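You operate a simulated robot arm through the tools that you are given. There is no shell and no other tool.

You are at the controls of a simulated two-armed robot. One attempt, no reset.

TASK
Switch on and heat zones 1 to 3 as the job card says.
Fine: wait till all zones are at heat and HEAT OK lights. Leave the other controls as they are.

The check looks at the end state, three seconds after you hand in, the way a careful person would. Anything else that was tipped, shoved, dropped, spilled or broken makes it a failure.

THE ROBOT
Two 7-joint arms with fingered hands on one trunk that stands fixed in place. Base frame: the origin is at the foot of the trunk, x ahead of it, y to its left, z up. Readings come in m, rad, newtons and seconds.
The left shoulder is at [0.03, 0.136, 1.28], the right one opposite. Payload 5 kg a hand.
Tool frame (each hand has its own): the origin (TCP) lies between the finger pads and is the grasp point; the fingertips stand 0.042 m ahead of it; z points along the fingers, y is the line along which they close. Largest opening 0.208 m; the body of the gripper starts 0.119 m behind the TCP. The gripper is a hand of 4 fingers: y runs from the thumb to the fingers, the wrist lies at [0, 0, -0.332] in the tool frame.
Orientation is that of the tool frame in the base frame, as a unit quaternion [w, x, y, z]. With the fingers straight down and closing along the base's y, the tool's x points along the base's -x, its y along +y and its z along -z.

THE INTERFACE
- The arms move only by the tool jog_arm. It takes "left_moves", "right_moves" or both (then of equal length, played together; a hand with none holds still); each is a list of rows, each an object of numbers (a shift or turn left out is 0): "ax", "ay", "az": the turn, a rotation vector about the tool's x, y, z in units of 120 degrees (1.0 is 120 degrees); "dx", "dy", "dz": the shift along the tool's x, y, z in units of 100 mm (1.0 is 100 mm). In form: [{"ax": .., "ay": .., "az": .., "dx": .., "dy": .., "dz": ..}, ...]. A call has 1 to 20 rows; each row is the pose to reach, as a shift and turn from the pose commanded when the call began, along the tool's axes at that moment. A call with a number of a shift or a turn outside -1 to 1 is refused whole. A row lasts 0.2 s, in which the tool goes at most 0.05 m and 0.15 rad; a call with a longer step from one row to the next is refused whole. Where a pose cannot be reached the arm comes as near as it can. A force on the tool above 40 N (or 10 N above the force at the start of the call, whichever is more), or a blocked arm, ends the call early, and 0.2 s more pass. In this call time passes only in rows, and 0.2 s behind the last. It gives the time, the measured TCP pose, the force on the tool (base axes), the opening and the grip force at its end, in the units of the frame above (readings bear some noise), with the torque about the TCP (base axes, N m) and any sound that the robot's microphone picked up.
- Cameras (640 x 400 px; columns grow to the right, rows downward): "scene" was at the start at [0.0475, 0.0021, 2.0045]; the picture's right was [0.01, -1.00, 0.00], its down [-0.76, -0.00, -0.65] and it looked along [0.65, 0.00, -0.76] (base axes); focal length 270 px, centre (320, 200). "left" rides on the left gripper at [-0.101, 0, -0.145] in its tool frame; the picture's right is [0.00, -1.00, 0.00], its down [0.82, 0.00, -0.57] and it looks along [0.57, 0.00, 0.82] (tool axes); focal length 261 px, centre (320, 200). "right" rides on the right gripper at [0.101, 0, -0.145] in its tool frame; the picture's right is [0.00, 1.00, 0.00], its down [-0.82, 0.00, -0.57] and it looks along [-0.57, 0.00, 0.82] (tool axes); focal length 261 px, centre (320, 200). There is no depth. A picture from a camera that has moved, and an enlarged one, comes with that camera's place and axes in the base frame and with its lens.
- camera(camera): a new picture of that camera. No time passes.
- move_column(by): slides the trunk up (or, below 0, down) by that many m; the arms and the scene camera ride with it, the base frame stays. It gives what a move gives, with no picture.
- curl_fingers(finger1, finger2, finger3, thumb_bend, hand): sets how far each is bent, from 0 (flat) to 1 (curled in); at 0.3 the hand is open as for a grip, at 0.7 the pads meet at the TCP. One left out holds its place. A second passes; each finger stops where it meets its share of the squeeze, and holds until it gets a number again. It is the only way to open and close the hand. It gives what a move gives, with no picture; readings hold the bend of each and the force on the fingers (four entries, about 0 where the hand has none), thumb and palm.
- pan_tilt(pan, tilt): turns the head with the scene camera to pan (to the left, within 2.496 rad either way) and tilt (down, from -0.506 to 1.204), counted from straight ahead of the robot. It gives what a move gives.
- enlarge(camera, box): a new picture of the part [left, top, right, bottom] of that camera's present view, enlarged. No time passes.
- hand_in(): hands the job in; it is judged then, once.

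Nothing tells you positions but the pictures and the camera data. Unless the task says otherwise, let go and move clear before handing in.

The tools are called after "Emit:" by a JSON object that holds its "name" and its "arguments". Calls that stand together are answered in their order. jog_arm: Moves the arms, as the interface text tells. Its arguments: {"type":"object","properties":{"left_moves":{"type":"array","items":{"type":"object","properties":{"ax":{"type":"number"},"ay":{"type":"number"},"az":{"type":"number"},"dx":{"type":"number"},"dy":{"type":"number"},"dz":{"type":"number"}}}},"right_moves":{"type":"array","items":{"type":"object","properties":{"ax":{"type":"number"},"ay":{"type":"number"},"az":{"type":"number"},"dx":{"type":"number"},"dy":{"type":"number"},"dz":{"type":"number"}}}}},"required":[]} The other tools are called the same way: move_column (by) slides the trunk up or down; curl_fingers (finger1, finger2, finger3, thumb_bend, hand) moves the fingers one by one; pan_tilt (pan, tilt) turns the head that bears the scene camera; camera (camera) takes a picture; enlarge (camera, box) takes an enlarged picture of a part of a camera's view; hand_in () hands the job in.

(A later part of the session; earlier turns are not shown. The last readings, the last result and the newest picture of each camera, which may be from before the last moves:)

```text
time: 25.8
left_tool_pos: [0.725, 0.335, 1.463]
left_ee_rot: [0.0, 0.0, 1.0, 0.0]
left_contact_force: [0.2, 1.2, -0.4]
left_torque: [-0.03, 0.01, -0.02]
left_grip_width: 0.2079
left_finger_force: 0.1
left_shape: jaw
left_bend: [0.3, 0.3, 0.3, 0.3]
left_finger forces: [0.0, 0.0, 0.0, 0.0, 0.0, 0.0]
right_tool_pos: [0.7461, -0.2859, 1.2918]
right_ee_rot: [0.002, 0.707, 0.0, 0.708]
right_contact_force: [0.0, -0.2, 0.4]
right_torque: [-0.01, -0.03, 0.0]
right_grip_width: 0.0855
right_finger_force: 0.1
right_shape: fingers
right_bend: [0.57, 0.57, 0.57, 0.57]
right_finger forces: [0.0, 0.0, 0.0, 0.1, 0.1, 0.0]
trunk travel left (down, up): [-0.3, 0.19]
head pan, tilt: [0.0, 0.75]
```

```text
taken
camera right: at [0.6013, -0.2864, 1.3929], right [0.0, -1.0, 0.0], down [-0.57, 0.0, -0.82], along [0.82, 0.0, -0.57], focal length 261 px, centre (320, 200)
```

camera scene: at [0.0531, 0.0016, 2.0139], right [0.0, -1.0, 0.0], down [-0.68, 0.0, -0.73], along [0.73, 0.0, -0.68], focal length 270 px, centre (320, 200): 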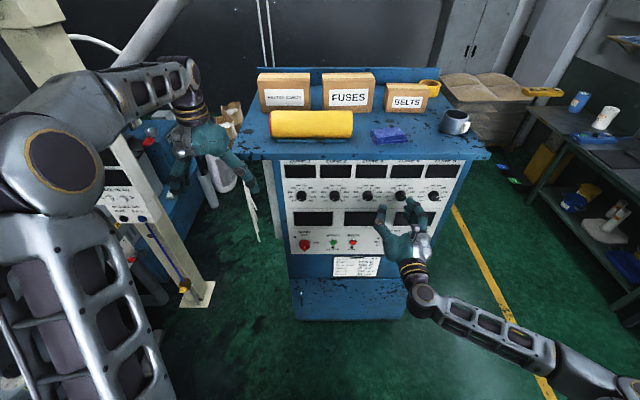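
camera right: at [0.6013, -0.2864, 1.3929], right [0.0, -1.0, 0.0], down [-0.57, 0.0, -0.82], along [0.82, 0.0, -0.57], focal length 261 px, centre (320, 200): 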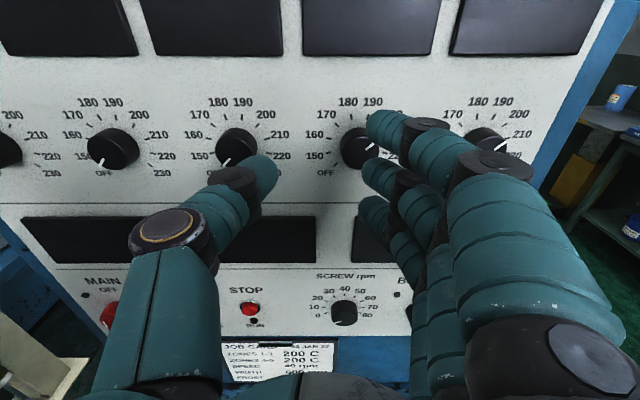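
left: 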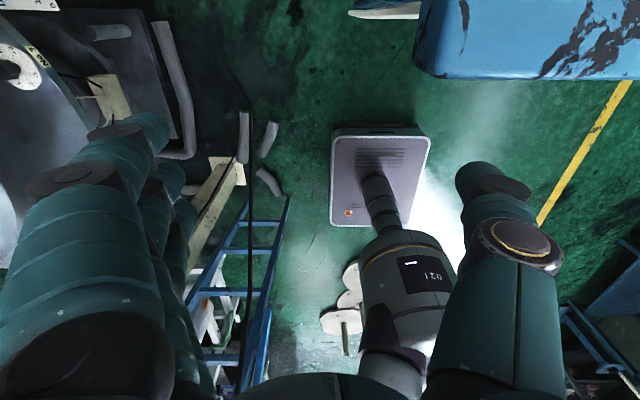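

The roll works from 0° to 180°, enough for a full half turn in a single grip, and at 180° the hand camera is upright. I'll move in front of MAIN to look at it closely.

Emit:
{"name": "jog_arm", "arguments": {"right_moves": [{"dy": -0.25, "dx": -0.15}, {"dy": -0.5, "dx": -0.3}, {"dy": -0.75, "dx": -0.45}, {"dy": -1.0, "dx": -0.6}]}}

Emit:
{"name": "jog_arm", "arguments": {"right_moves": [{"dy": -0.25, "dx": -0.25}, {"dy": -0.5, "dx": -0.5}, {"dy": -0.75, "dx": -0.75}, {"dy": -1.0, "dx": -1.0}]}}

Emit:
{"name": "jog_arm", "arguments": {"right_moves": [{"dy": -0.25, "dx": -0.15}, {"dy": -0.5, "dx": -0.3}, {"dy": -0.75, "dx": -0.45}, {"dy": -1.0, "dx": -0.6}]}}

Emit:
{"name": "camera", "arguments": {"camera": "right"}}

Emit:
{"name": "camera", "arguments": {"camera": "scene"}}

```text
time: 26.8
left_tool_pos: [0.725, 0.3357, 1.4629]
left_ee_rot: [-0.001, 0.0, 1.0, -0.001]
left_contact_force: [0.2, 0.0, -1.1]
left_torque: [-0.09, 0.06, 0.02]
left_grip_width: 0.208
left_finger_force: 0.1
left_shape: jaw
left_bend: [0.3, 0.3, 0.3, 0.3]
left_finger forces: [0.0, 0.0, 0.0, 0.0, 0.0, 0.0]
right_tool_pos: [0.7473, -0.1867, 1.2308]
right_ee_rot: [0.004, 0.707, 0.001, 0.708]
right_contact_force: [0.3, 0.0, -0.5]
right_torque: [-0.03, -0.08, -0.01]
right_grip_width: 0.0855
right_finger_force: 0.0
right_shape: fingers
right_bend: [0.57, 0.57, 0.57, 0.57]
right_finger forces: [0.0, 0.0, 0.0, 0.1, 0.0, 0.0]
trunk travel left (down, up): [-0.3, 0.19]
head pan, tilt: [0.0, 0.75]
```

```text
time: 27.8
left_tool_pos: [0.7263, 0.3363, 1.4629]
left_ee_rot: [0.0, -0.001, 1.0, 0.0]
left_contact_force: [0.3, 0.2, -0.8]
left_torque: [-0.05, 0.05, 0.03]
left_grip_width: 0.208
left_finger_force: 0.1
left_shape: jaw
left_bend: [0.3, 0.3, 0.3, 0.3]
left_finger forces: [0.0, 0.0, 0.0, 0.0, 0.0, 0.0]
right_tool_pos: [0.7439, -0.1319, 1.1637]
right_ee_rot: [0.002, 0.707, 0.004, 0.707]
right_contact_force: [-0.4, 0.4, -0.6]
right_torque: [0.03, 0.0, -0.03]
right_grip_width: 0.0853
right_finger_force: 0.1
right_shape: fingers
right_bend: [0.57, 0.57, 0.57, 0.57]
right_finger forces: [0.0, 0.0, 0.1, 0.0, 0.0, 0.0]
right hand out of reach, approached as far as the arm can: row 3, 4
trunk travel left (down, up): [-0.3, 0.19]
head pan, tilt: [0.0, 0.75]
```

```text
time: 28.8
left_tool_pos: [0.7253, 0.3358, 1.4626]
left_ee_rot: [0.0, -0.001, 1.0, 0.001]
left_contact_force: [-0.5, -0.1, 0.4]
left_torque: [-0.05, 0.05, 0.0]
left_grip_width: 0.2081
left_finger_force: 0.0
left_shape: jaw
left_bend: [0.3, 0.3, 0.3, 0.3]
left_finger forces: [0.0, 0.0, 0.1, 0.1, 0.0, 0.0]
right_tool_pos: [0.7408, -0.1358, 1.1615]
right_ee_rot: [0.003, 0.707, 0.002, 0.707]
right_contact_force: [0.2, -0.2, 0.2]
right_torque: [0.02, -0.02, 0.01]
right_grip_width: 0.0853
right_finger_force: 0.0
right_shape: fingers
right_bend: [0.57, 0.57, 0.57, 0.57]
right_finger forces: [0.0, 0.0, 0.0, 0.0, 0.1, 0.0]
right hand out of reach, approached as far as the arm can: row 1, 2, 3, 4
trunk travel left (down, up): [-0.3, 0.19]
head pan, tilt: [0.0, 0.75]
```

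```text
taken
camera right: at [0.5967, -0.1337, 1.2622], right [0.0, -1.0, 0.0], down [-0.57, 0.0, -0.82], along [0.82, 0.0, -0.57], focal length 261 px, centre (320, 200)
```

right: 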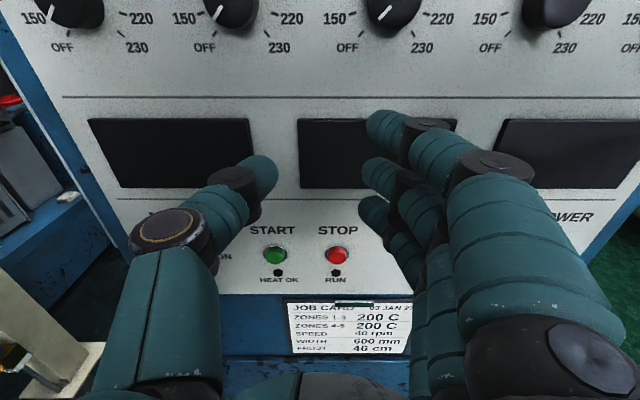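

```text
taken
camera scene: at [0.0534, 0.0019, 2.0139], right [0.0, -1.0, 0.0], down [-0.68, 0.0, -0.73], along [0.73, 0.0, -0.68], focal length 270 px, centre (320, 200)
```

scene: 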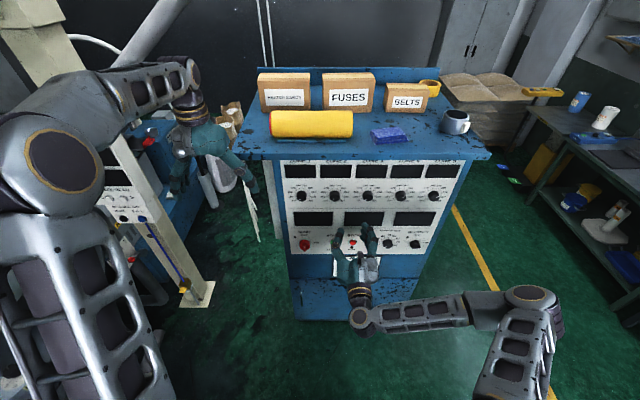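

The arm's limit here was being too close to its own shoulder. Working farther forward should free it, so I'll advance to x≈0.78 (tips still clear) and move toward MAIN.

Emit:
{"name": "jog_arm", "arguments": {"right_moves": [{"dz": 0.2}, {"dz": 0.4}, {"dz": 0.4, "dx": -0.25, "dy": -0.25}, {"dz": 0.4, "dx": -0.5, "dy": -0.5}, {"dz": 0.4, "dx": -0.75, "dy": -0.75}, {"dz": 0.4, "dx": -1.0, "dy": -1.0}]}}

Emit:
{"name": "camera", "arguments": {"camera": "right"}}

```text
time: 30.2
left_tool_pos: [0.7247, 0.3347, 1.462]
left_ee_rot: [0.0, -0.001, 1.0, 0.0]
left_contact_force: [0.2, 0.6, -0.5]
left_torque: [-0.03, -0.01, -0.03]
left_grip_width: 0.2079
left_finger_force: 0.1
left_shape: jaw
left_bend: [0.3, 0.3, 0.3, 0.3]
left_finger forces: [0.0, 0.0, 0.0, 0.1, 0.1, 0.0]
right_tool_pos: [0.7642, -0.1483, 1.1392]
right_ee_rot: [0.001, 0.707, 0.003, 0.707]
right_contact_force: [0.1, 0.0, 1.1]
right_torque: [-0.02, -0.01, -0.03]
right_grip_width: 0.0854
right_finger_force: 0.1
right_shape: fingers
right_bend: [0.57, 0.57, 0.57, 0.57]
right_finger forces: [0.0, 0.1, 0.0, 0.0, 0.0, 0.0]
right hand out of reach, approached as far as the arm can: row 2, 3, 4, 5, 6
trunk travel left (down, up): [-0.3, 0.19]
head pan, tilt: [0.0, 0.75]
```

```text
taken
camera right: at [0.6202, -0.1488, 1.2391], right [0.0, -1.0, 0.0], down [-0.57, 0.0, -0.82], along [0.82, 0.0, -0.57], focal length 261 px, centre (320, 200)
```

right: 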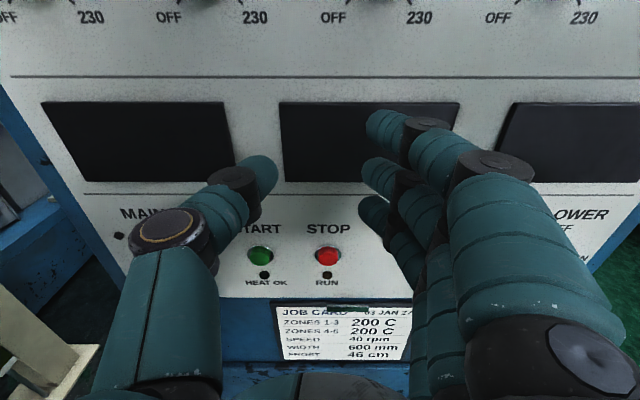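

That was a wrist-roll limit rather than reach. I'll roll back to 0°, which is the roll I need to start on MAIN anyway, and move over there.

Emit:
{"name": "jog_arm", "arguments": {"right_moves": [{"az": -0.07}, {"az": -0.14}, {"az": -0.21}, {"az": -0.28}, {"az": -0.35}, {"az": -0.42}, {"az": -0.49}, {"az": -0.56}, {"az": -0.63}, {"az": -0.7}, {"az": -0.75}]}}

Emit:
{"name": "jog_arm", "arguments": {"right_moves": [{"dx": 0.25, "dy": -0.25}, {"dx": 0.5, "dy": -0.5}, {"dx": 0.75, "dy": -0.75}, {"dx": 1.0, "dy": -1.0}]}}

```text
time: 32.6
left_tool_pos: [0.7254, 0.3353, 1.4629]
left_ee_rot: [-0.001, -0.001, 1.0, 0.0]
left_contact_force: [-0.2, -0.5, -0.3]
left_torque: [0.03, -0.02, 0.01]
left_grip_width: 0.2081
left_finger_force: 0.1
left_shape: jaw
left_bend: [0.3, 0.3, 0.3, 0.3]
left_finger forces: [0.0, 0.0, 0.0, 0.1, 0.0, 0.0]
right_tool_pos: [0.7589, -0.1484, 1.1386]
right_ee_rot: [0.501, 0.498, 0.502, 0.498]
right_contact_force: [-0.1, -0.6, -0.7]
right_torque: [0.0, -0.05, 0.02]
right_grip_width: 0.0856
right_finger_force: 0.0
right_shape: fingers
right_bend: [0.57, 0.57, 0.57, 0.57]
right_finger forces: [0.0, 0.0, 0.0, 0.0, 0.0, 0.0]
trunk travel left (down, up): [-0.3, 0.19]
head pan, tilt: [0.0, 0.75]
```

```text
time: 33.6
left_tool_pos: [0.725, 0.3358, 1.4624]
left_ee_rot: [0.0, 0.0, 1.0, -0.001]
left_contact_force: [-0.2, -0.3, 0.4]
left_torque: [0.01, -0.04, -0.01]
left_grip_width: 0.2079
left_finger_force: 0.0
left_shape: jaw
left_bend: [0.3, 0.3, 0.3, 0.3]
left_finger forces: [0.0, 0.0, 0.0, 0.0, 0.1, 0.0]
right_tool_pos: [0.7536, -0.1529, 1.1261]
right_ee_rot: [0.501, 0.498, 0.502, 0.499]
right_contact_force: [0.0, 0.6, -0.1]
right_torque: [-0.02, -0.06, 0.03]
right_grip_width: 0.0856
right_finger_force: 0.1
right_shape: fingers
right_bend: [0.57, 0.57, 0.57, 0.57]
right_finger forces: [0.1, 0.0, 0.0, 0.1, 0.0, 0.0]
right hand out of reach, approached as far as the arm can: row 1, 2, 3, 4
trunk travel left (down, up): [-0.3, 0.19]
head pan, tilt: [0.0, 0.75]
```

Emit:
{"name": "jog_arm", "arguments": {"right_moves": [{"dx": -0.2, "dy": 0.35, "dz": 0.0}, {"dx": -0.4, "dy": 0.7, "dz": 0.1}, {"dx": -0.6, "dy": 0.95, "dz": 0.2}, {"dx": -0.8, "dy": 0.95, "dz": 0.3}]}}

Emit:
{"name": "jog_arm", "arguments": {"right_moves": [{"dx": 0.2, "dy": 0.25}, {"dx": 0.5, "dy": 0.5}, {"dx": 0.75, "dy": 0.5}, {"dx": 1.0, "dy": 0.5}]}}

Emit:
{"name": "camera", "arguments": {"camera": "scene"}}

```text
time: 34.6
left_tool_pos: [0.7243, 0.3363, 1.4631]
left_ee_rot: [-0.001, 0.0, 1.0, 0.0]
left_contact_force: [0.4, -1.3, 0.3]
left_torque: [0.09, 0.01, 0.01]
left_grip_width: 0.2078
left_finger_force: 0.0
left_shape: jaw
left_bend: [0.3, 0.3, 0.3, 0.3]
left_finger forces: [0.1, 0.1, 0.0, 0.0, 0.0, 0.1]
right_tool_pos: [0.7806, -0.238, 1.2217]
right_ee_rot: [0.502, 0.499, 0.501, 0.498]
right_contact_force: [0.1, 0.1, 0.8]
right_torque: [-0.02, 0.0, 0.04]
right_grip_width: 0.0855
right_finger_force: 0.0
right_shape: fingers
right_bend: [0.57, 0.57, 0.57, 0.57]
right_finger forces: [0.0, 0.1, 0.1, 0.0, 0.0, 0.1]
trunk travel left (down, up): [-0.3, 0.19]
head pan, tilt: [0.0, 0.75]
```

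```text
time: 35.6
left_tool_pos: [0.7253, 0.3368, 1.4631]
left_ee_rot: [0.0, 0.001, 1.0, 0.0]
left_contact_force: [0.5, 0.6, -1.0]
left_torque: [-0.13, 0.05, 0.01]
left_grip_width: 0.2079
left_finger_force: 0.0
left_shape: jaw
left_bend: [0.3, 0.3, 0.3, 0.3]
left_finger forces: [0.0, 0.1, 0.1, 0.0, 0.0, 0.0]
right_tool_pos: [0.7831, -0.1361, 1.269]
right_ee_rot: [0.502, 0.499, 0.501, 0.498]
right_contact_force: [-0.1, -0.1, -0.1]
right_torque: [0.01, -0.05, -0.08]
right_grip_width: 0.0855
right_finger_force: 0.1
right_shape: fingers
right_bend: [0.57, 0.57, 0.57, 0.57]
right_finger forces: [0.1, 0.0, 0.0, 0.0, 0.0, 0.1]
trunk travel left (down, up): [-0.3, 0.19]
head pan, tilt: [0.0, 0.75]
```

```text
taken
camera scene: at [0.0539, 0.0034, 2.0139], right [0.0, -1.0, 0.0], down [-0.68, 0.0, -0.73], along [0.73, 0.0, -0.68], focal length 270 px, centre (320, 200)
```

scene: 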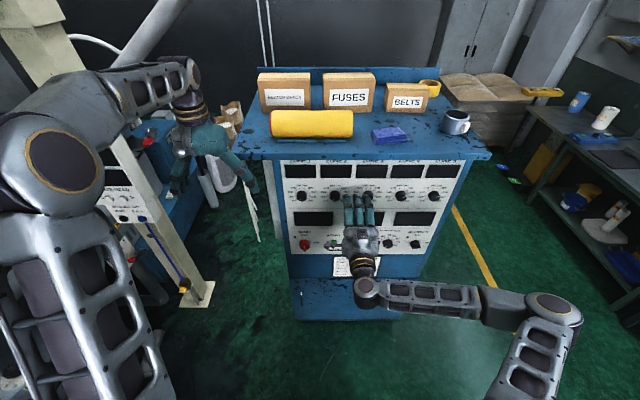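

Emit:
{"name": "jog_arm", "arguments": {"right_moves": [{"dx": 0.25}, {"dx": 0.5}, {"dx": 0.75}]}}

Emit:
{"name": "jog_arm", "arguments": {"right_moves": [{"dx": 0.25}, {"dx": 0.5}, {"dx": 0.75}, {"dx": 1.0}]}}

Emit:
{"name": "camera", "arguments": {"camera": "scene"}}

```text
time: 36.4
left_tool_pos: [0.7259, 0.3344, 1.462]
left_ee_rot: [0.0, -0.001, 1.0, 0.0]
left_contact_force: [-0.4, 0.7, 0.5]
left_torque: [-0.02, 0.03, 0.0]
left_grip_width: 0.2077
left_finger_force: 0.0
left_shape: jaw
left_bend: [0.3, 0.3, 0.3, 0.3]
left_finger forces: [0.0, 0.0, 0.0, 0.0, 0.0, 0.0]
right_tool_pos: [0.7759, -0.1038, 1.2726]
right_ee_rot: [0.501, 0.498, 0.502, 0.499]
right_contact_force: [-0.4, 1.2, 0.9]
right_torque: [-0.02, -0.01, -0.04]
right_grip_width: 0.0854
right_finger_force: 0.0
right_shape: fingers
right_bend: [0.57, 0.57, 0.57, 0.57]
right_finger forces: [0.1, 0.1, 0.0, 0.1, 0.0, 0.1]
right hand out of reach, approached as far as the arm can: row 2, 3
trunk travel left (down, up): [-0.3, 0.19]
head pan, tilt: [0.0, 0.75]
```

```text
time: 37.4
left_tool_pos: [0.7252, 0.3354, 1.4621]
left_ee_rot: [0.0, -0.001, 1.0, 0.0]
left_contact_force: [0.2, -0.1, -0.1]
left_torque: [-0.02, 0.02, 0.04]
left_grip_width: 0.2082
left_finger_force: 0.2
left_shape: jaw
left_bend: [0.3, 0.3, 0.3, 0.3]
left_finger forces: [0.0, 0.1, 0.0, 0.0, 0.0, 0.0]
right_tool_pos: [0.7676, -0.1005, 1.2813]
right_ee_rot: [0.5, 0.499, 0.502, 0.499]
right_contact_force: [0.9, -0.4, -0.3]
right_torque: [0.03, -0.01, -0.01]
right_grip_width: 0.0851
right_finger_force: 0.1
right_shape: fingers
right_bend: [0.57, 0.57, 0.57, 0.57]
right_finger forces: [0.0, 0.0, 0.0, 0.0, 0.0, 0.1]
right hand out of reach, approached as far as the arm can: row 1, 2, 3, 4
trunk travel left (down, up): [-0.3, 0.19]
head pan, tilt: [0.0, 0.75]
```

```text
taken
camera scene: at [0.0533, 0.0017, 2.0139], right [0.0, -1.0, 0.0], down [-0.68, 0.0, -0.73], along [0.73, 0.0, -0.68], focal length 270 px, centre (320, 200)
```

scene: 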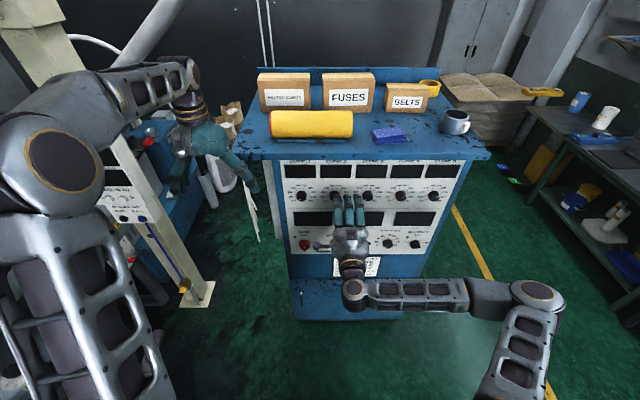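

The right arm reaches zone 3 well, but a wrist limit stops it at about y=-0.10. I'll park it to the right and see how the left arm can serve MAIN and zones 1 and 2. First I'll check what's around the left hand.

Emit:
{"name": "jog_arm", "arguments": {"right_moves": [{"dx": -0.25}, {"dx": -0.5}, {"dx": -0.75}, {"dx": -1.0}]}}

Emit:
{"name": "jog_arm", "arguments": {"right_moves": [{"dx": -0.25}, {"dx": -0.5}, {"dx": -0.75, "dz": -0.2}, {"dx": -1.0, "dz": -0.4}]}}

Emit:
{"name": "enlarge", "arguments": {"camera": "scene", "box": [80, 60, 320, 260]}}

Emit:
{"name": "enlarge", "arguments": {"camera": "left", "box": [300, 0, 640, 212]}}

Emit:
{"name": "enlarge", "arguments": {"camera": "scene", "box": [230, 60, 510, 235]}}

```text
time: 38.4
left_tool_pos: [0.7249, 0.3354, 1.4637]
left_ee_rot: [0.0, -0.001, 1.0, 0.0]
left_contact_force: [0.2, -1.3, 0.4]
left_torque: [0.08, -0.02, -0.02]
left_grip_width: 0.208
left_finger_force: 0.0
left_shape: jaw
left_bend: [0.3, 0.3, 0.3, 0.3]
left_finger forces: [0.0, 0.0, 0.0, 0.0, 0.0, 0.0]
right_tool_pos: [0.7663, -0.2007, 1.285]
right_ee_rot: [0.502, 0.498, 0.501, 0.499]
right_contact_force: [0.2, -0.5, 0.0]
right_torque: [-0.01, 0.02, 0.06]
right_grip_width: 0.0855
right_finger_force: 0.1
right_shape: fingers
right_bend: [0.57, 0.57, 0.57, 0.57]
right_finger forces: [0.1, 0.1, 0.0, 0.0, 0.1, 0.0]
trunk travel left (down, up): [-0.3, 0.19]
head pan, tilt: [0.0, 0.75]
```

```text
time: 39.4
left_tool_pos: [0.7242, 0.3357, 1.4633]
left_ee_rot: [0.001, -0.001, 1.0, 0.0]
left_contact_force: [-0.6, -0.5, 0.7]
left_torque: [0.08, -0.09, 0.02]
left_grip_width: 0.2078
left_finger_force: 0.1
left_shape: jaw
left_bend: [0.3, 0.3, 0.3, 0.3]
left_finger forces: [0.0, 0.1, 0.0, 0.1, 0.0, 0.1]
right_tool_pos: [0.7242, -0.3012, 1.285]
right_ee_rot: [0.502, 0.498, 0.5, 0.5]
right_contact_force: [-1.0, 0.4, 0.2]
right_torque: [-0.02, 0.0, 0.04]
right_grip_width: 0.0854
right_finger_force: 0.1
right_shape: fingers
right_bend: [0.57, 0.57, 0.57, 0.57]
right_finger forces: [0.0, 0.1, 0.1, 0.0, 0.0, 0.1]
trunk travel left (down, up): [-0.3, 0.19]
head pan, tilt: [0.0, 0.75]
```

```text
2.00 times, centred on (200, 160) of scene
camera zoom: at [0.0513, 0.0002, 2.014], right [0.0, -1.0, 0.0], down [-0.68, 0.0, -0.73], along [0.73, 0.0, -0.68], focal length 539 px, centre (560, 280)
```

zoom: 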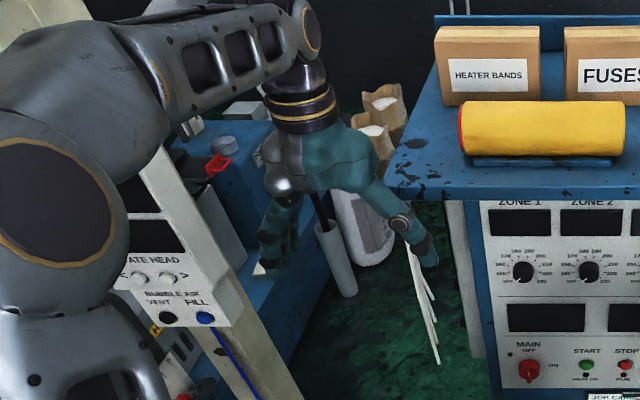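

```text
1.88 times, centred on (470, 106) of left
camera zoom: at [0.824, 0.3359, 1.6093], right [0.01, -1.0, 0.0], down [-0.82, -0.01, 0.57], along [-0.57, 0.0, -0.82], focal length 491 px, centre (38, 377)
```

zoom: 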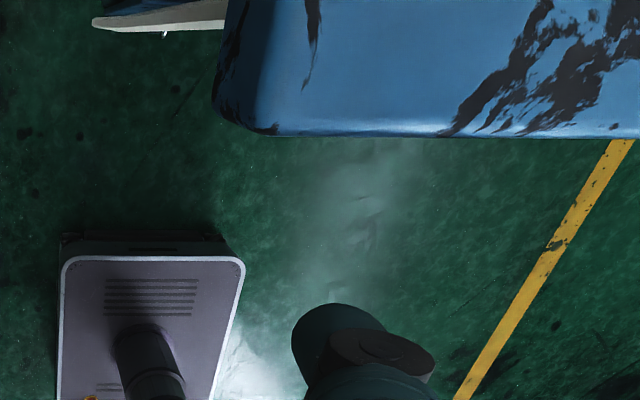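

```text
2.29 times, centred on (370, 148) of scene
camera zoom: at [0.0513, 0.0002, 2.014], right [0.0, -1.0, 0.0], down [-0.68, 0.0, -0.73], along [0.73, 0.0, -0.68], focal length 616 px, centre (206, 320)
```

zoom: 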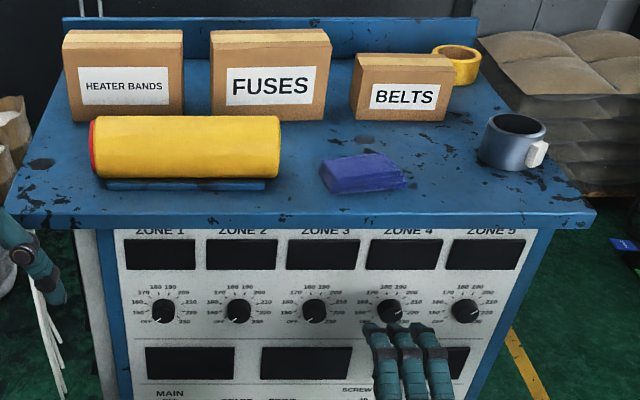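

The sticks hanging left of the cabinet are near x≈0.85, y≈0.28, so I'll keep the left fingertips at x<0.82. I'll curl the left fingers to match the right hand, then lower the trunk so the shoulders sit below the knobs. The path straight down is clear for both hands.

Emit:
{"name": "curl_fingers", "arguments": {"hand": "left", "finger1": 0.57, "finger2": 0.57, "finger3": 0.57, "thumb_bend": 0.57}}

Emit:
{"name": "move_column", "arguments": {"by": -0.15}}

Emit:
{"name": "camera", "arguments": {"camera": "scene"}}

```text
time: 40.4
left_tool_pos: [0.7247, 0.3349, 1.4627]
left_ee_rot: [0.0, 0.0, 1.0, 0.0]
left_contact_force: [0.2, -0.9, -0.7]
left_torque: [0.01, -0.03, -0.05]
left_grip_width: 0.0911
left_finger_force: 0.1
left_shape: fingers
left_bend: [0.56, 0.56, 0.56, 0.56]
left_finger forces: [0.0, 0.1, 0.1, 0.1, 0.0, 0.0]
right_tool_pos: [0.7252, -0.301, 1.2847]
right_ee_rot: [0.502, 0.498, 0.501, 0.499]
right_contact_force: [0.9, 0.0, 0.1]
right_torque: [-0.01, -0.02, 0.03]
right_grip_width: 0.0854
right_finger_force: 0.1
right_shape: fingers
right_bend: [0.57, 0.57, 0.57, 0.57]
right_finger forces: [0.1, 0.0, 0.1, 0.0, 0.1, 0.0]
trunk travel left (down, up): [-0.3, 0.19]
head pan, tilt: [0.0, 0.75]
```

```text
time: 42.1
left_tool_pos: [0.725, 0.3347, 1.3132]
left_ee_rot: [0.0, -0.001, 1.0, 0.0]
left_contact_force: [-0.3, -0.1, 0.9]
left_torque: [-0.03, -0.03, 0.0]
left_grip_width: 0.0913
left_finger_force: 0.1
left_shape: fingers
left_bend: [0.56, 0.56, 0.56, 0.56]
left_finger forces: [0.1, 0.0, 0.0, 0.1, 0.0, 0.0]
right_tool_pos: [0.7241, -0.3, 1.1348]
right_ee_rot: [0.502, 0.499, 0.5, 0.499]
right_contact_force: [0.4, -0.6, 0.4]
right_torque: [0.02, 0.03, 0.0]
right_grip_width: 0.0856
right_finger_force: 0.0
right_shape: fingers
right_bend: [0.57, 0.57, 0.57, 0.57]
right_finger forces: [0.1, 0.0, 0.0, 0.1, 0.0, 0.0]
trunk travel left (down, up): [-0.15, 0.34]
head pan, tilt: [0.0, 0.75]
```

```text
taken
camera scene: at [0.0528, 0.0017, 1.8642], right [0.0, -1.0, 0.0], down [-0.68, 0.0, -0.73], along [0.73, 0.0, -0.68], focal length 270 px, centre (320, 200)
```

scene: 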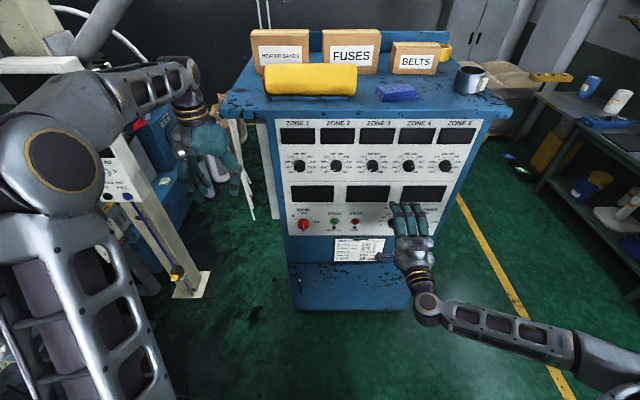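

Trunk at -0.15 looks like a good compromise. Now I'll swing the left hand from pointing down to pointing forward, at roll 90° with the thumb below.

Emit:
{"name": "jog_arm", "arguments": {"left_moves": [{"ax": -0.041, "ay": -0.041, "az": 0.041, "dx": 0.0, "dy": -0.07, "dz": 0.06}, {"ax": -0.082, "ay": -0.082, "az": 0.082, "dx": 0.0, "dy": -0.14, "dz": 0.12}, {"ax": -0.123, "ay": -0.123, "az": 0.123, "dx": 0.0, "dy": -0.21, "dz": 0.18}, {"ax": -0.164, "ay": -0.164, "az": 0.164, "dx": 0.0, "dy": -0.28, "dz": 0.24}, {"ax": -0.205, "ay": -0.205, "az": 0.205, "dx": -0.05, "dy": -0.36, "dz": 0.3}, {"ax": -0.246, "ay": -0.246, "az": 0.246, "dx": -0.1, "dy": -0.43, "dz": 0.36}, {"ax": -0.287, "ay": -0.287, "az": 0.287, "dx": -0.15, "dy": -0.5, "dz": 0.42}]}}

Emit:
{"name": "camera", "arguments": {"camera": "scene"}}

```text
time: 43.8
left_tool_pos: [0.7399, 0.2847, 1.2707]
left_ee_rot: [0.287, 0.288, 0.868, 0.286]
left_contact_force: [0.6, 0.2, 0.6]
left_torque: [-0.03, 0.06, 0.02]
left_grip_width: 0.0912
left_finger_force: 0.0
left_shape: fingers
left_bend: [0.56, 0.56, 0.56, 0.56]
left_finger forces: [0.1, 0.0, 0.1, 0.1, 0.0, 0.0]
right_tool_pos: [0.7262, -0.3007, 1.1339]
right_ee_rot: [0.502, 0.499, 0.5, 0.499]
right_contact_force: [-0.2, 0.0, 0.2]
right_torque: [0.01, -0.01, -0.04]
right_grip_width: 0.0853
right_finger_force: 0.0
right_shape: fingers
right_bend: [0.57, 0.57, 0.57, 0.57]
right_finger forces: [0.0, 0.0, 0.0, 0.1, 0.0, 0.1]
trunk travel left (down, up): [-0.15, 0.34]
head pan, tilt: [0.0, 0.75]
```

```text
taken
camera scene: at [0.0533, 0.0014, 1.8639], right [0.0, -1.0, 0.0], down [-0.68, 0.0, -0.73], along [0.73, 0.0, -0.68], focal length 270 px, centre (320, 200)
```

scene: 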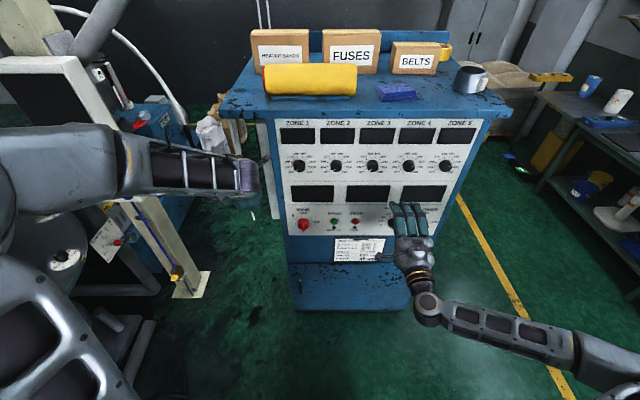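

Emit:
{"name": "jog_arm", "arguments": {"left_moves": [{"ax": -0.041, "ay": -0.041, "az": 0.041, "dx": -0.08, "dy": -0.1, "dz": 0.02}, {"ax": -0.082, "ay": -0.082, "az": 0.082, "dx": -0.17, "dy": -0.21, "dz": 0.04}, {"ax": -0.123, "ay": -0.123, "az": 0.123, "dx": -0.25, "dy": -0.32, "dz": 0.06}, {"ax": -0.164, "ay": -0.164, "az": 0.164, "dx": -0.34, "dy": -0.43, "dz": 0.09}, {"ax": -0.205, "ay": -0.205, "az": 0.205, "dx": -0.42, "dy": -0.53, "dz": 0.11}, {"ax": -0.246, "ay": -0.246, "az": 0.246, "dx": -0.51, "dy": -0.64, "dz": 0.13}, {"ax": -0.29, "ay": -0.29, "az": 0.29, "dx": -0.6, "dy": -0.75, "dz": 0.155}]}}

Emit:
{"name": "camera", "arguments": {"camera": "scene"}}

Emit:
{"name": "camera", "arguments": {"camera": "left"}}

```text
refused: row 7 steps farther than a row can; nothing moved
```

```text
taken
camera scene: at [0.0533, 0.0014, 1.8639], right [0.0, -1.0, 0.0], down [-0.68, 0.0, -0.73], along [0.73, 0.0, -0.68], focal length 270 px, centre (320, 200)
```

scene: 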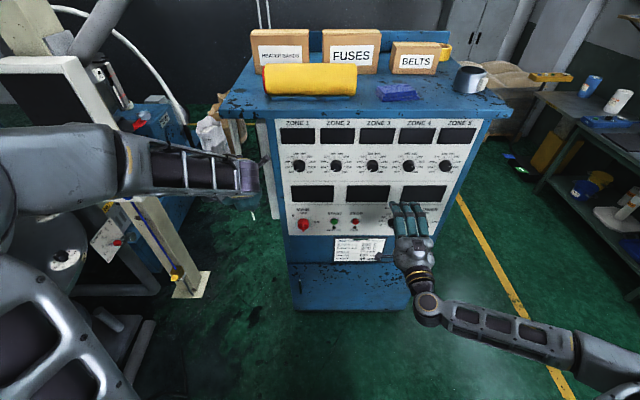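

```text
taken
camera left: at [0.7122, 0.1705, 1.4018], right [-0.33, -0.67, -0.66], down [-0.93, 0.35, 0.11], along [0.16, 0.65, -0.74], focal length 261 px, centre (320, 200)
```

left: 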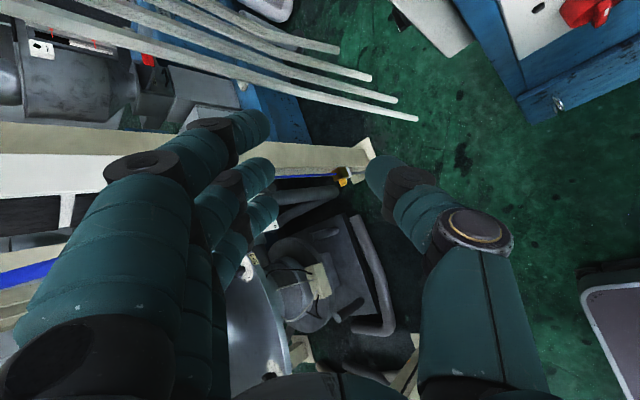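

Emit:
{"name": "jog_arm", "arguments": {"left_moves": [{"ax": -0.037, "ay": -0.037, "az": 0.037, "dx": -0.08, "dy": -0.1, "dz": 0.02}, {"ax": -0.074, "ay": -0.074, "az": 0.074, "dx": -0.15, "dy": -0.19, "dz": 0.04}, {"ax": -0.111, "ay": -0.111, "az": 0.111, "dx": -0.23, "dy": -0.28, "dz": 0.06}, {"ax": -0.148, "ay": -0.148, "az": 0.148, "dx": -0.31, "dy": -0.38, "dz": 0.08}, {"ax": -0.185, "ay": -0.185, "az": 0.185, "dx": -0.38, "dy": -0.47, "dz": 0.1}, {"ax": -0.222, "ay": -0.222, "az": 0.222, "dx": -0.46, "dy": -0.57, "dz": 0.12}, {"ax": -0.258, "ay": -0.258, "az": 0.258, "dx": -0.53, "dy": -0.66, "dz": 0.14}, {"ax": -0.29, "ay": -0.29, "az": 0.29, "dx": -0.6, "dy": -0.75, "dz": 0.155}]}}

Emit:
{"name": "camera", "arguments": {"camera": "scene"}}

Emit:
{"name": "camera", "arguments": {"camera": "left"}}

```text
time: 45.5
left_tool_pos: [0.7567, 0.1309, 1.2448]
left_ee_rot: [0.475, 0.485, 0.518, 0.52]
left_contact_force: [-1.3, -1.7, 0.4]
left_torque: [0.02, 0.05, 0.24]
left_grip_width: 0.0904
left_finger_force: 0.1
left_shape: fingers
left_bend: [0.56, 0.56, 0.56, 0.56]
left_finger forces: [0.0, 0.0, 0.0, 0.1, 0.0, 0.0]
left hand out of reach, approached as far as the arm can: row 6, 7, 8
right_tool_pos: [0.7231, -0.3048, 1.1348]
right_ee_rot: [0.501, 0.5, 0.5, 0.499]
right_contact_force: [-1.2, -3.8, -0.3]
right_torque: [0.0, -0.08, 0.5]
right_grip_width: 0.0855
right_finger_force: 0.1
right_shape: fingers
right_bend: [0.57, 0.57, 0.57, 0.57]
right_finger forces: [0.0, 0.1, 0.0, 0.1, 0.0, 0.0]
trunk travel left (down, up): [-0.15, 0.34]
head pan, tilt: [0.0, 0.75]
```

```text
taken
camera scene: at [0.0501, -0.0064, 1.8641], right [0.0, -1.0, 0.0], down [-0.68, 0.0, -0.73], along [0.73, 0.0, -0.68], focal length 270 px, centre (320, 200)
```

scene: 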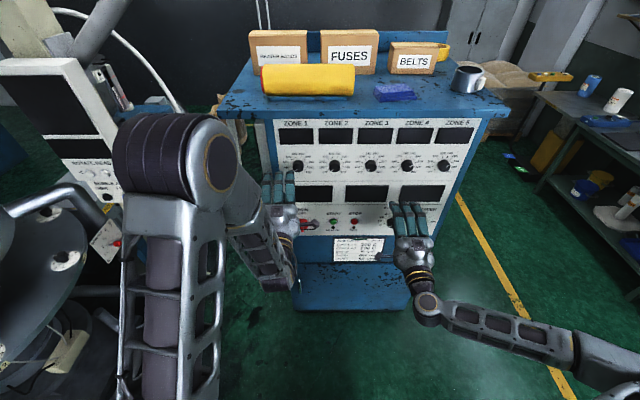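

```text
taken
camera left: at [0.6214, 0.0195, 1.2451], right [-0.01, 0.01, -1.0], down [-0.63, 0.77, 0.01], along [0.77, 0.63, 0.0], focal length 261 px, centre (320, 200)
```

left: 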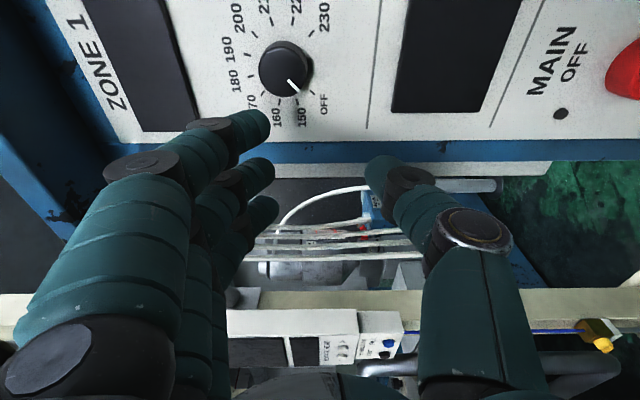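

The left arm now has its elbow up. Lowering the trunk the rest of the way puts the shoulder below the knob row, which suits this posture. Then I'll lift the left hand to zone 1's height.

Emit:
{"name": "move_column", "arguments": {"by": -0.15}}

Emit:
{"name": "jog_arm", "arguments": {"left_moves": [{"dy": 0.25, "ay": -0.01}, {"dy": 0.5, "ay": -0.02}, {"dy": 0.75, "ay": -0.03}, {"dy": 1.0, "ay": -0.0375}]}}

Emit:
{"name": "jog_arm", "arguments": {"left_moves": [{"dy": 0.2, "dx": -0.1}, {"dy": 0.5, "dx": -0.25, "dz": 0.1}, {"dy": 0.78, "dx": -0.5, "dz": 0.2}]}}

Emit:
{"name": "camera", "arguments": {"camera": "scene"}}

Emit:
{"name": "camera", "arguments": {"camera": "left"}}

```text
time: 47.3
left_tool_pos: [0.7602, 0.1362, 1.0934]
left_ee_rot: [0.475, 0.485, 0.52, 0.517]
left_contact_force: [-0.5, 0.5, -0.3]
left_torque: [0.03, 0.03, -0.01]
left_grip_width: 0.0905
left_finger_force: 0.1
left_shape: fingers
left_bend: [0.56, 0.56, 0.56, 0.56]
left_finger forces: [0.1, 0.0, 0.0, 0.0, 0.1, 0.0]
right_tool_pos: [0.7252, -0.3004, 0.9844]
right_ee_rot: [0.502, 0.499, 0.5, 0.499]
right_contact_force: [-0.3, -1.1, 0.2]
right_torque: [-0.02, 0.03, -0.04]
right_grip_width: 0.0858
right_finger_force: 0.0
right_shape: fingers
right_bend: [0.57, 0.57, 0.57, 0.57]
right_finger forces: [0.0, 0.0, 0.1, 0.0, 0.0, 0.0]
trunk travel left (down, up): [0.0, 0.49]
head pan, tilt: [0.0, 0.75]
```

```text
time: 48.3
left_tool_pos: [0.7577, 0.1177, 1.1525]
left_ee_rot: [0.485, 0.495, 0.512, 0.508]
left_contact_force: [0.0, 0.3, -0.5]
left_torque: [0.0, 0.01, 0.02]
left_grip_width: 0.0905
left_finger_force: 0.1
left_shape: fingers
left_bend: [0.56, 0.56, 0.56, 0.56]
left_finger forces: [0.0, 0.0, 0.0, 0.0, 0.0, 0.1]
left hand out of reach, approached as far as the arm can: row 1, 2, 3, 4
right_tool_pos: [0.7253, -0.3006, 0.9844]
right_ee_rot: [0.501, 0.499, 0.501, 0.499]
right_contact_force: [0.2, 0.8, 0.2]
right_torque: [0.0, -0.02, 0.02]
right_grip_width: 0.0854
right_finger_force: 0.0
right_shape: fingers
right_bend: [0.57, 0.57, 0.57, 0.57]
right_finger forces: [0.1, 0.0, 0.0, 0.1, 0.0, 0.0]
trunk travel left (down, up): [0.0, 0.49]
head pan, tilt: [0.0, 0.75]
```

```text
time: 49.1
left_tool_pos: [0.7771, 0.0643, 1.2303]
left_ee_rot: [0.496, 0.506, 0.499, 0.498]
left_contact_force: [-1.2, -2.1, 0.8]
left_torque: [0.03, 0.09, 0.41]
left_grip_width: 0.0904
left_finger_force: 0.1
left_shape: fingers
left_bend: [0.56, 0.56, 0.56, 0.56]
left_finger forces: [0.1, 0.1, 0.0, 0.1, 0.0, 0.0]
left hand out of reach, approached as far as the arm can: row 1
right_tool_pos: [0.7247, -0.3029, 0.9833]
right_ee_rot: [0.502, 0.499, 0.5, 0.499]
right_contact_force: [-0.9, -1.9, -1.6]
right_torque: [0.01, -0.12, 0.32]
right_grip_width: 0.0854
right_finger_force: 0.1
right_shape: fingers
right_bend: [0.57, 0.57, 0.57, 0.57]
right_finger forces: [0.0, 0.0, 0.0, 0.0, 0.1, 0.0]
trunk travel left (down, up): [0.0, 0.49]
head pan, tilt: [0.0, 0.75]
```

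```text
taken
camera scene: at [0.0512, -0.0021, 1.714], right [0.0, -1.0, 0.0], down [-0.68, 0.0, -0.73], along [0.73, 0.0, -0.68], focal length 270 px, centre (320, 200)
```

scene: 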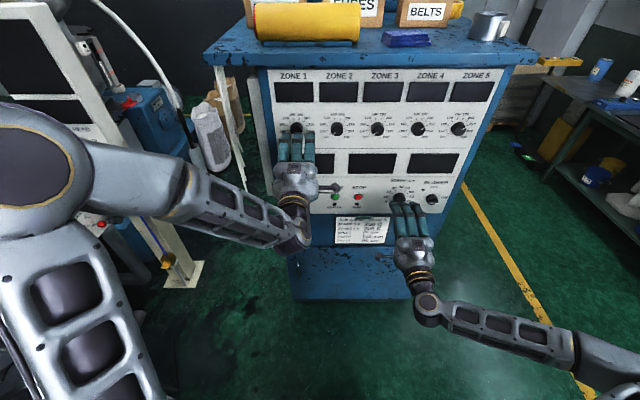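

```text
taken
camera left: at [0.6318, -0.037, 1.2323], right [-0.01, 0.0, -1.0], down [-0.57, 0.82, 0.01], along [0.82, 0.57, -0.01], focal length 261 px, centre (320, 200)
```

left: 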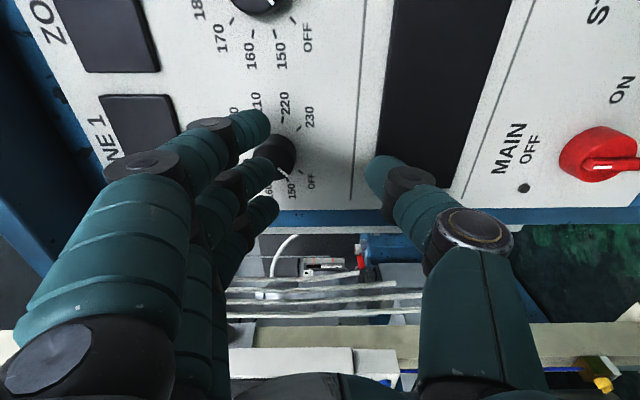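

The left hand is now square in front of zone 1 with a good posture. I'll centre it on the knob axis, still clear of it, and test rolling back toward 0°.

Emit:
{"name": "jog_arm", "arguments": {"left_moves": [{"dy": 0.22, "dx": 0.06}, {"dy": 0.44, "dx": 0.13}]}}

Emit:
{"name": "jog_arm", "arguments": {"left_moves": [{"az": -0.07}, {"az": -0.14}, {"az": -0.21}, {"az": -0.28}]}}

Emit:
{"name": "jog_arm", "arguments": {"left_moves": [{"az": -0.07}, {"az": -0.14}, {"az": -0.21}, {"az": -0.28}]}}

```text
time: 49.7
left_tool_pos: [0.7794, 0.0784, 1.2724]
left_ee_rot: [0.495, 0.505, 0.502, 0.497]
left_contact_force: [-0.2, 0.8, 0.0]
left_torque: [0.0, 0.01, -0.06]
left_grip_width: 0.0904
left_finger_force: 0.1
left_shape: fingers
left_bend: [0.56, 0.56, 0.56, 0.56]
left_finger forces: [0.1, 0.0, 0.0, 0.0, 0.0, 0.0]
right_tool_pos: [0.725, -0.3003, 0.9846]
right_ee_rot: [0.502, 0.498, 0.5, 0.499]
right_contact_force: [-0.7, 0.6, -0.4]
right_torque: [0.02, -0.05, -0.06]
right_grip_width: 0.0854
right_finger_force: 0.0
right_shape: fingers
right_bend: [0.57, 0.57, 0.57, 0.57]
right_finger forces: [0.1, 0.1, 0.0, 0.0, 0.0, 0.0]
trunk travel left (down, up): [0.0, 0.49]
head pan, tilt: [0.0, 0.75]
```

```text
time: 50.7
left_tool_pos: [0.7785, 0.0797, 1.2744]
left_ee_rot: [0.619, 0.338, 0.627, 0.332]
left_contact_force: [0.1, -1.1, -0.5]
left_torque: [0.02, -0.03, -0.06]
left_grip_width: 0.0906
left_finger_force: 0.1
left_shape: fingers
left_bend: [0.56, 0.56, 0.56, 0.56]
left_finger forces: [0.0, 0.0, 0.1, 0.0, 0.0, 0.1]
right_tool_pos: [0.726, -0.3001, 0.985]
right_ee_rot: [0.502, 0.499, 0.5, 0.499]
right_contact_force: [-0.2, -0.4, 0.0]
right_torque: [0.03, -0.03, -0.05]
right_grip_width: 0.0855
right_finger_force: 0.1
right_shape: fingers
right_bend: [0.57, 0.57, 0.57, 0.57]
right_finger forces: [0.0, 0.0, 0.1, 0.0, 0.0, 0.1]
trunk travel left (down, up): [0.0, 0.49]
head pan, tilt: [0.0, 0.75]
```

```text
time: 51.7
left_tool_pos: [0.7798, 0.0815, 1.2746]
left_ee_rot: [0.688, 0.142, 0.697, 0.141]
left_contact_force: [0.8, 1.9, -0.3]
left_torque: [-0.05, 0.02, -0.17]
left_grip_width: 0.0905
left_finger_force: 0.0
left_shape: fingers
left_bend: [0.56, 0.56, 0.56, 0.56]
left_finger forces: [0.1, 0.0, 0.0, 0.0, 0.0, 0.0]
right_tool_pos: [0.7258, -0.2989, 0.984]
right_ee_rot: [0.502, 0.498, 0.501, 0.499]
right_contact_force: [0.3, 1.3, 0.0]
right_torque: [0.02, 0.0, -0.12]
right_grip_width: 0.0856
right_finger_force: 0.0
right_shape: fingers
right_bend: [0.57, 0.57, 0.57, 0.57]
right_finger forces: [0.0, 0.0, 0.1, 0.1, 0.1, 0.0]
trunk travel left (down, up): [0.0, 0.49]
head pan, tilt: [0.0, 0.75]
```

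Emit:
{"name": "jog_arm", "arguments": {"left_moves": [{"az": -0.065, "dy": -0.01}, {"az": -0.13, "dy": -0.02}, {"az": -0.19, "dy": -0.02}]}}

Emit:
{"name": "camera", "arguments": {"camera": "left"}}

Emit:
{"name": "camera", "arguments": {"camera": "scene"}}

```text
time: 52.5
left_tool_pos: [0.7793, 0.0783, 1.2735]
left_ee_rot: [0.703, 0.001, 0.711, 0.001]
left_contact_force: [0.1, 0.1, 0.3]
left_torque: [-0.04, 0.05, -0.04]
left_grip_width: 0.0905
left_finger_force: 0.1
left_shape: fingers
left_bend: [0.56, 0.56, 0.56, 0.56]
left_finger forces: [0.2, 0.0, 0.0, 0.0, 0.1, 0.1]
right_tool_pos: [0.7257, -0.3005, 0.9831]
right_ee_rot: [0.502, 0.498, 0.501, 0.499]
right_contact_force: [-0.1, 0.8, 0.5]
right_torque: [-0.04, 0.02, -0.01]
right_grip_width: 0.0857
right_finger_force: 0.0
right_shape: fingers
right_bend: [0.57, 0.57, 0.57, 0.57]
right_finger forces: [0.0, 0.0, 0.0, 0.0, 0.1, 0.0]
trunk travel left (down, up): [0.0, 0.49]
head pan, tilt: [0.0, 0.75]
```

```text
taken
camera left: at [0.6368, 0.0791, 1.3767], right [0.0, -1.0, 0.0], down [-0.58, 0.0, -0.81], along [0.81, 0.0, -0.58], focal length 261 px, centre (320, 200)
```

left: 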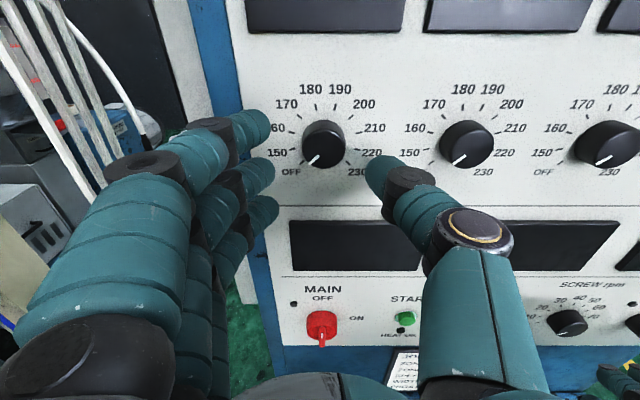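

```text
taken
camera scene: at [0.0536, 0.002, 1.7138], right [0.0, -1.0, 0.0], down [-0.68, 0.0, -0.73], along [0.73, 0.0, -0.68], focal length 270 px, centre (320, 200)
```

scene: 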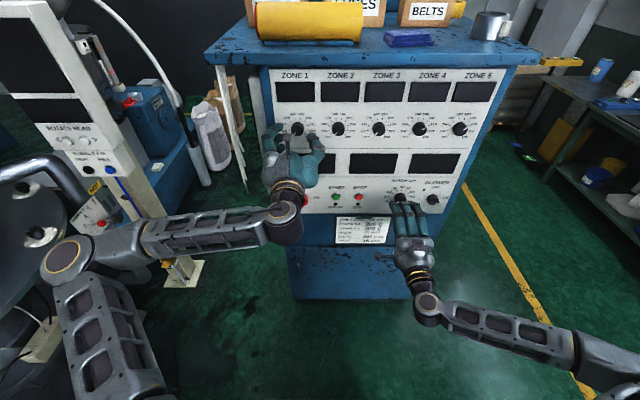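

Zone 1's knob is centred between thumb and fingers at roll 0°. I'll advance so the fingertips straddle the knob while staying short of the panel.

Emit:
{"name": "jog_arm", "arguments": {"left_moves": [{"dz": 0.2, "dy": -0.005}, {"dz": 0.35, "dy": -0.01}, {"dz": 0.45, "dy": -0.01}, {"dz": 0.53, "dy": -0.01, "dx": -0.01}]}}

Emit:
{"name": "camera", "arguments": {"camera": "left"}}

Emit:
{"name": "enlarge", "arguments": {"camera": "scene", "box": [240, 60, 340, 220]}}

```text
time: 53.6
left_tool_pos: [0.8268, 0.0748, 1.2763]
left_ee_rot: [0.701, 0.005, 0.713, 0.0]
left_contact_force: [-36.0, 3.5, -5.9]
left_torque: [-0.33, -0.84, 1.54]
left_grip_width: 0.0905
left_finger_force: 17.2
left_shape: fingers
left_bend: [0.54, 0.56, 0.56, 0.56]
left_finger forces: [23.8, 7.1, 0.1, 0.0, 4.5, 0.0]
right_tool_pos: [0.7227, -0.3003, 0.9856]
right_ee_rot: [0.503, 0.498, 0.5, 0.499]
right_contact_force: [-0.6, -0.2, 0.3]
right_torque: [0.01, 0.03, -0.01]
right_grip_width: 0.0857
right_finger_force: 0.1
right_shape: fingers
right_bend: [0.57, 0.57, 0.57, 0.57]
right_finger forces: [0.0, 0.0, 0.0, 0.0, 0.0, 0.1]
trunk travel left (down, up): [0.0, 0.49]
head pan, tilt: [0.0, 0.75]
stopped in row 4 (left hand): the force on the tool passed its limit at 45 N (the readings are from after the stop); the commanded pose is now the measured one
```

```text
taken
camera left: at [0.6847, 0.0763, 1.3795], right [-0.01, -1.0, 0.0], down [-0.59, 0.01, -0.81], along [0.81, 0.0, -0.59], focal length 261 px, centre (320, 200)
```

left: 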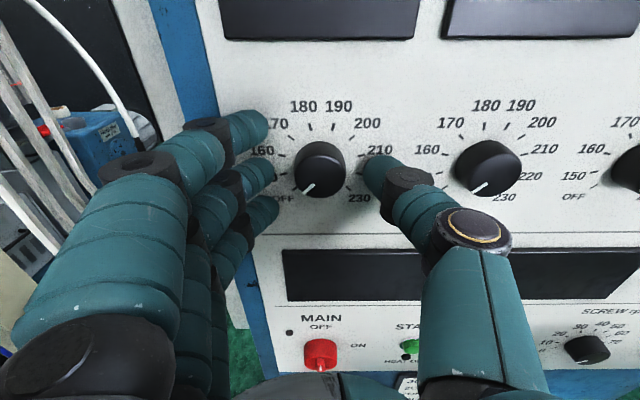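

```text
2.50 times, centred on (290, 140) of scene
camera zoom: at [0.0483, 0.0024, 1.714], right [0.0, -1.0, 0.0], down [-0.68, 0.0, -0.73], along [0.73, 0.0, -0.68], focal length 674 px, centre (395, 350)
```

zoom: 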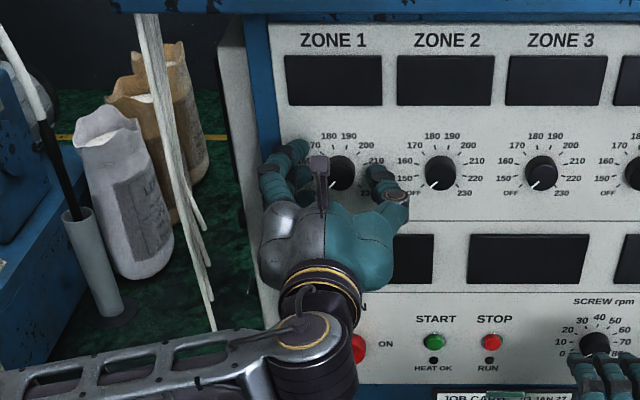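

The fingertips touched the panel, so it's slightly nearer than I estimated. I'll back off about 8 mm, then close the middle finger and thumb on the knob.

Emit:
{"name": "jog_arm", "arguments": {"left_moves": [{"dz": -0.08, "dy": 0.0, "ay": -0.007}]}}

Emit:
{"name": "curl_fingers", "arguments": {"hand": "left", "finger2": 0.64, "thumb_bend": 0.64}}

Emit:
{"name": "camera", "arguments": {"camera": "left"}}

```text
time: 54.0
left_tool_pos: [0.8239, 0.0755, 1.2746]
left_ee_rot: [0.701, 0.005, 0.714, 0.001]
left_contact_force: [0.7, -0.6, 0.3]
left_torque: [0.02, 0.06, -0.03]
left_grip_width: 0.0898
left_finger_force: 0.0
left_shape: fingers
left_bend: [0.56, 0.56, 0.56, 0.56]
left_finger forces: [0.0, 0.0, 0.0, 0.0, 0.1, 0.0]
right_tool_pos: [0.7249, -0.3006, 0.9844]
right_ee_rot: [0.501, 0.498, 0.501, 0.499]
right_contact_force: [0.6, 0.0, 0.1]
right_torque: [0.0, 0.03, -0.01]
right_grip_width: 0.0855
right_finger_force: 0.0
right_shape: fingers
right_bend: [0.57, 0.57, 0.57, 0.57]
right_finger forces: [0.0, 0.0, 0.0, 0.0, 0.1, 0.0]
trunk travel left (down, up): [0.0, 0.49]
head pan, tilt: [0.0, 0.75]
```

```text
time: 55.0
left_tool_pos: [0.8239, 0.0757, 1.2755]
left_ee_rot: [0.7, 0.006, 0.714, 0.001]
left_contact_force: [0.5, 0.1, -0.1]
left_torque: [-0.02, -0.02, 0.02]
left_grip_width: 0.0744
left_finger_force: 2.3
left_shape: fingers
left_bend: [0.56, 0.63, 0.56, 0.63]
left_finger forces: [0.0, 2.3, 0.1, 0.0, 2.4, 0.0]
right_tool_pos: [0.725, -0.2991, 0.9843]
right_ee_rot: [0.502, 0.499, 0.5, 0.499]
right_contact_force: [-0.1, -0.3, 0.2]
right_torque: [0.03, -0.01, 0.02]
right_grip_width: 0.0855
right_finger_force: 0.0
right_shape: fingers
right_bend: [0.57, 0.57, 0.57, 0.57]
right_finger forces: [0.1, 0.0, 0.0, 0.1, 0.1, 0.0]
trunk travel left (down, up): [0.0, 0.49]
head pan, tilt: [0.0, 0.75]
```

```text
taken
camera left: at [0.6801, 0.0761, 1.3786], right [-0.01, -1.0, 0.0], down [-0.59, 0.01, -0.81], along [0.81, 0.0, -0.59], focal length 261 px, centre (320, 200)
```

left: 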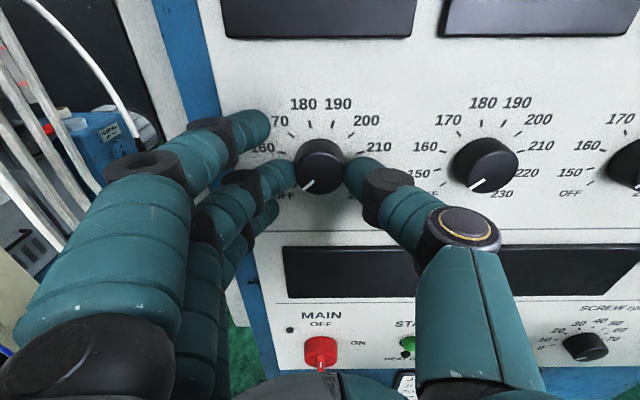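

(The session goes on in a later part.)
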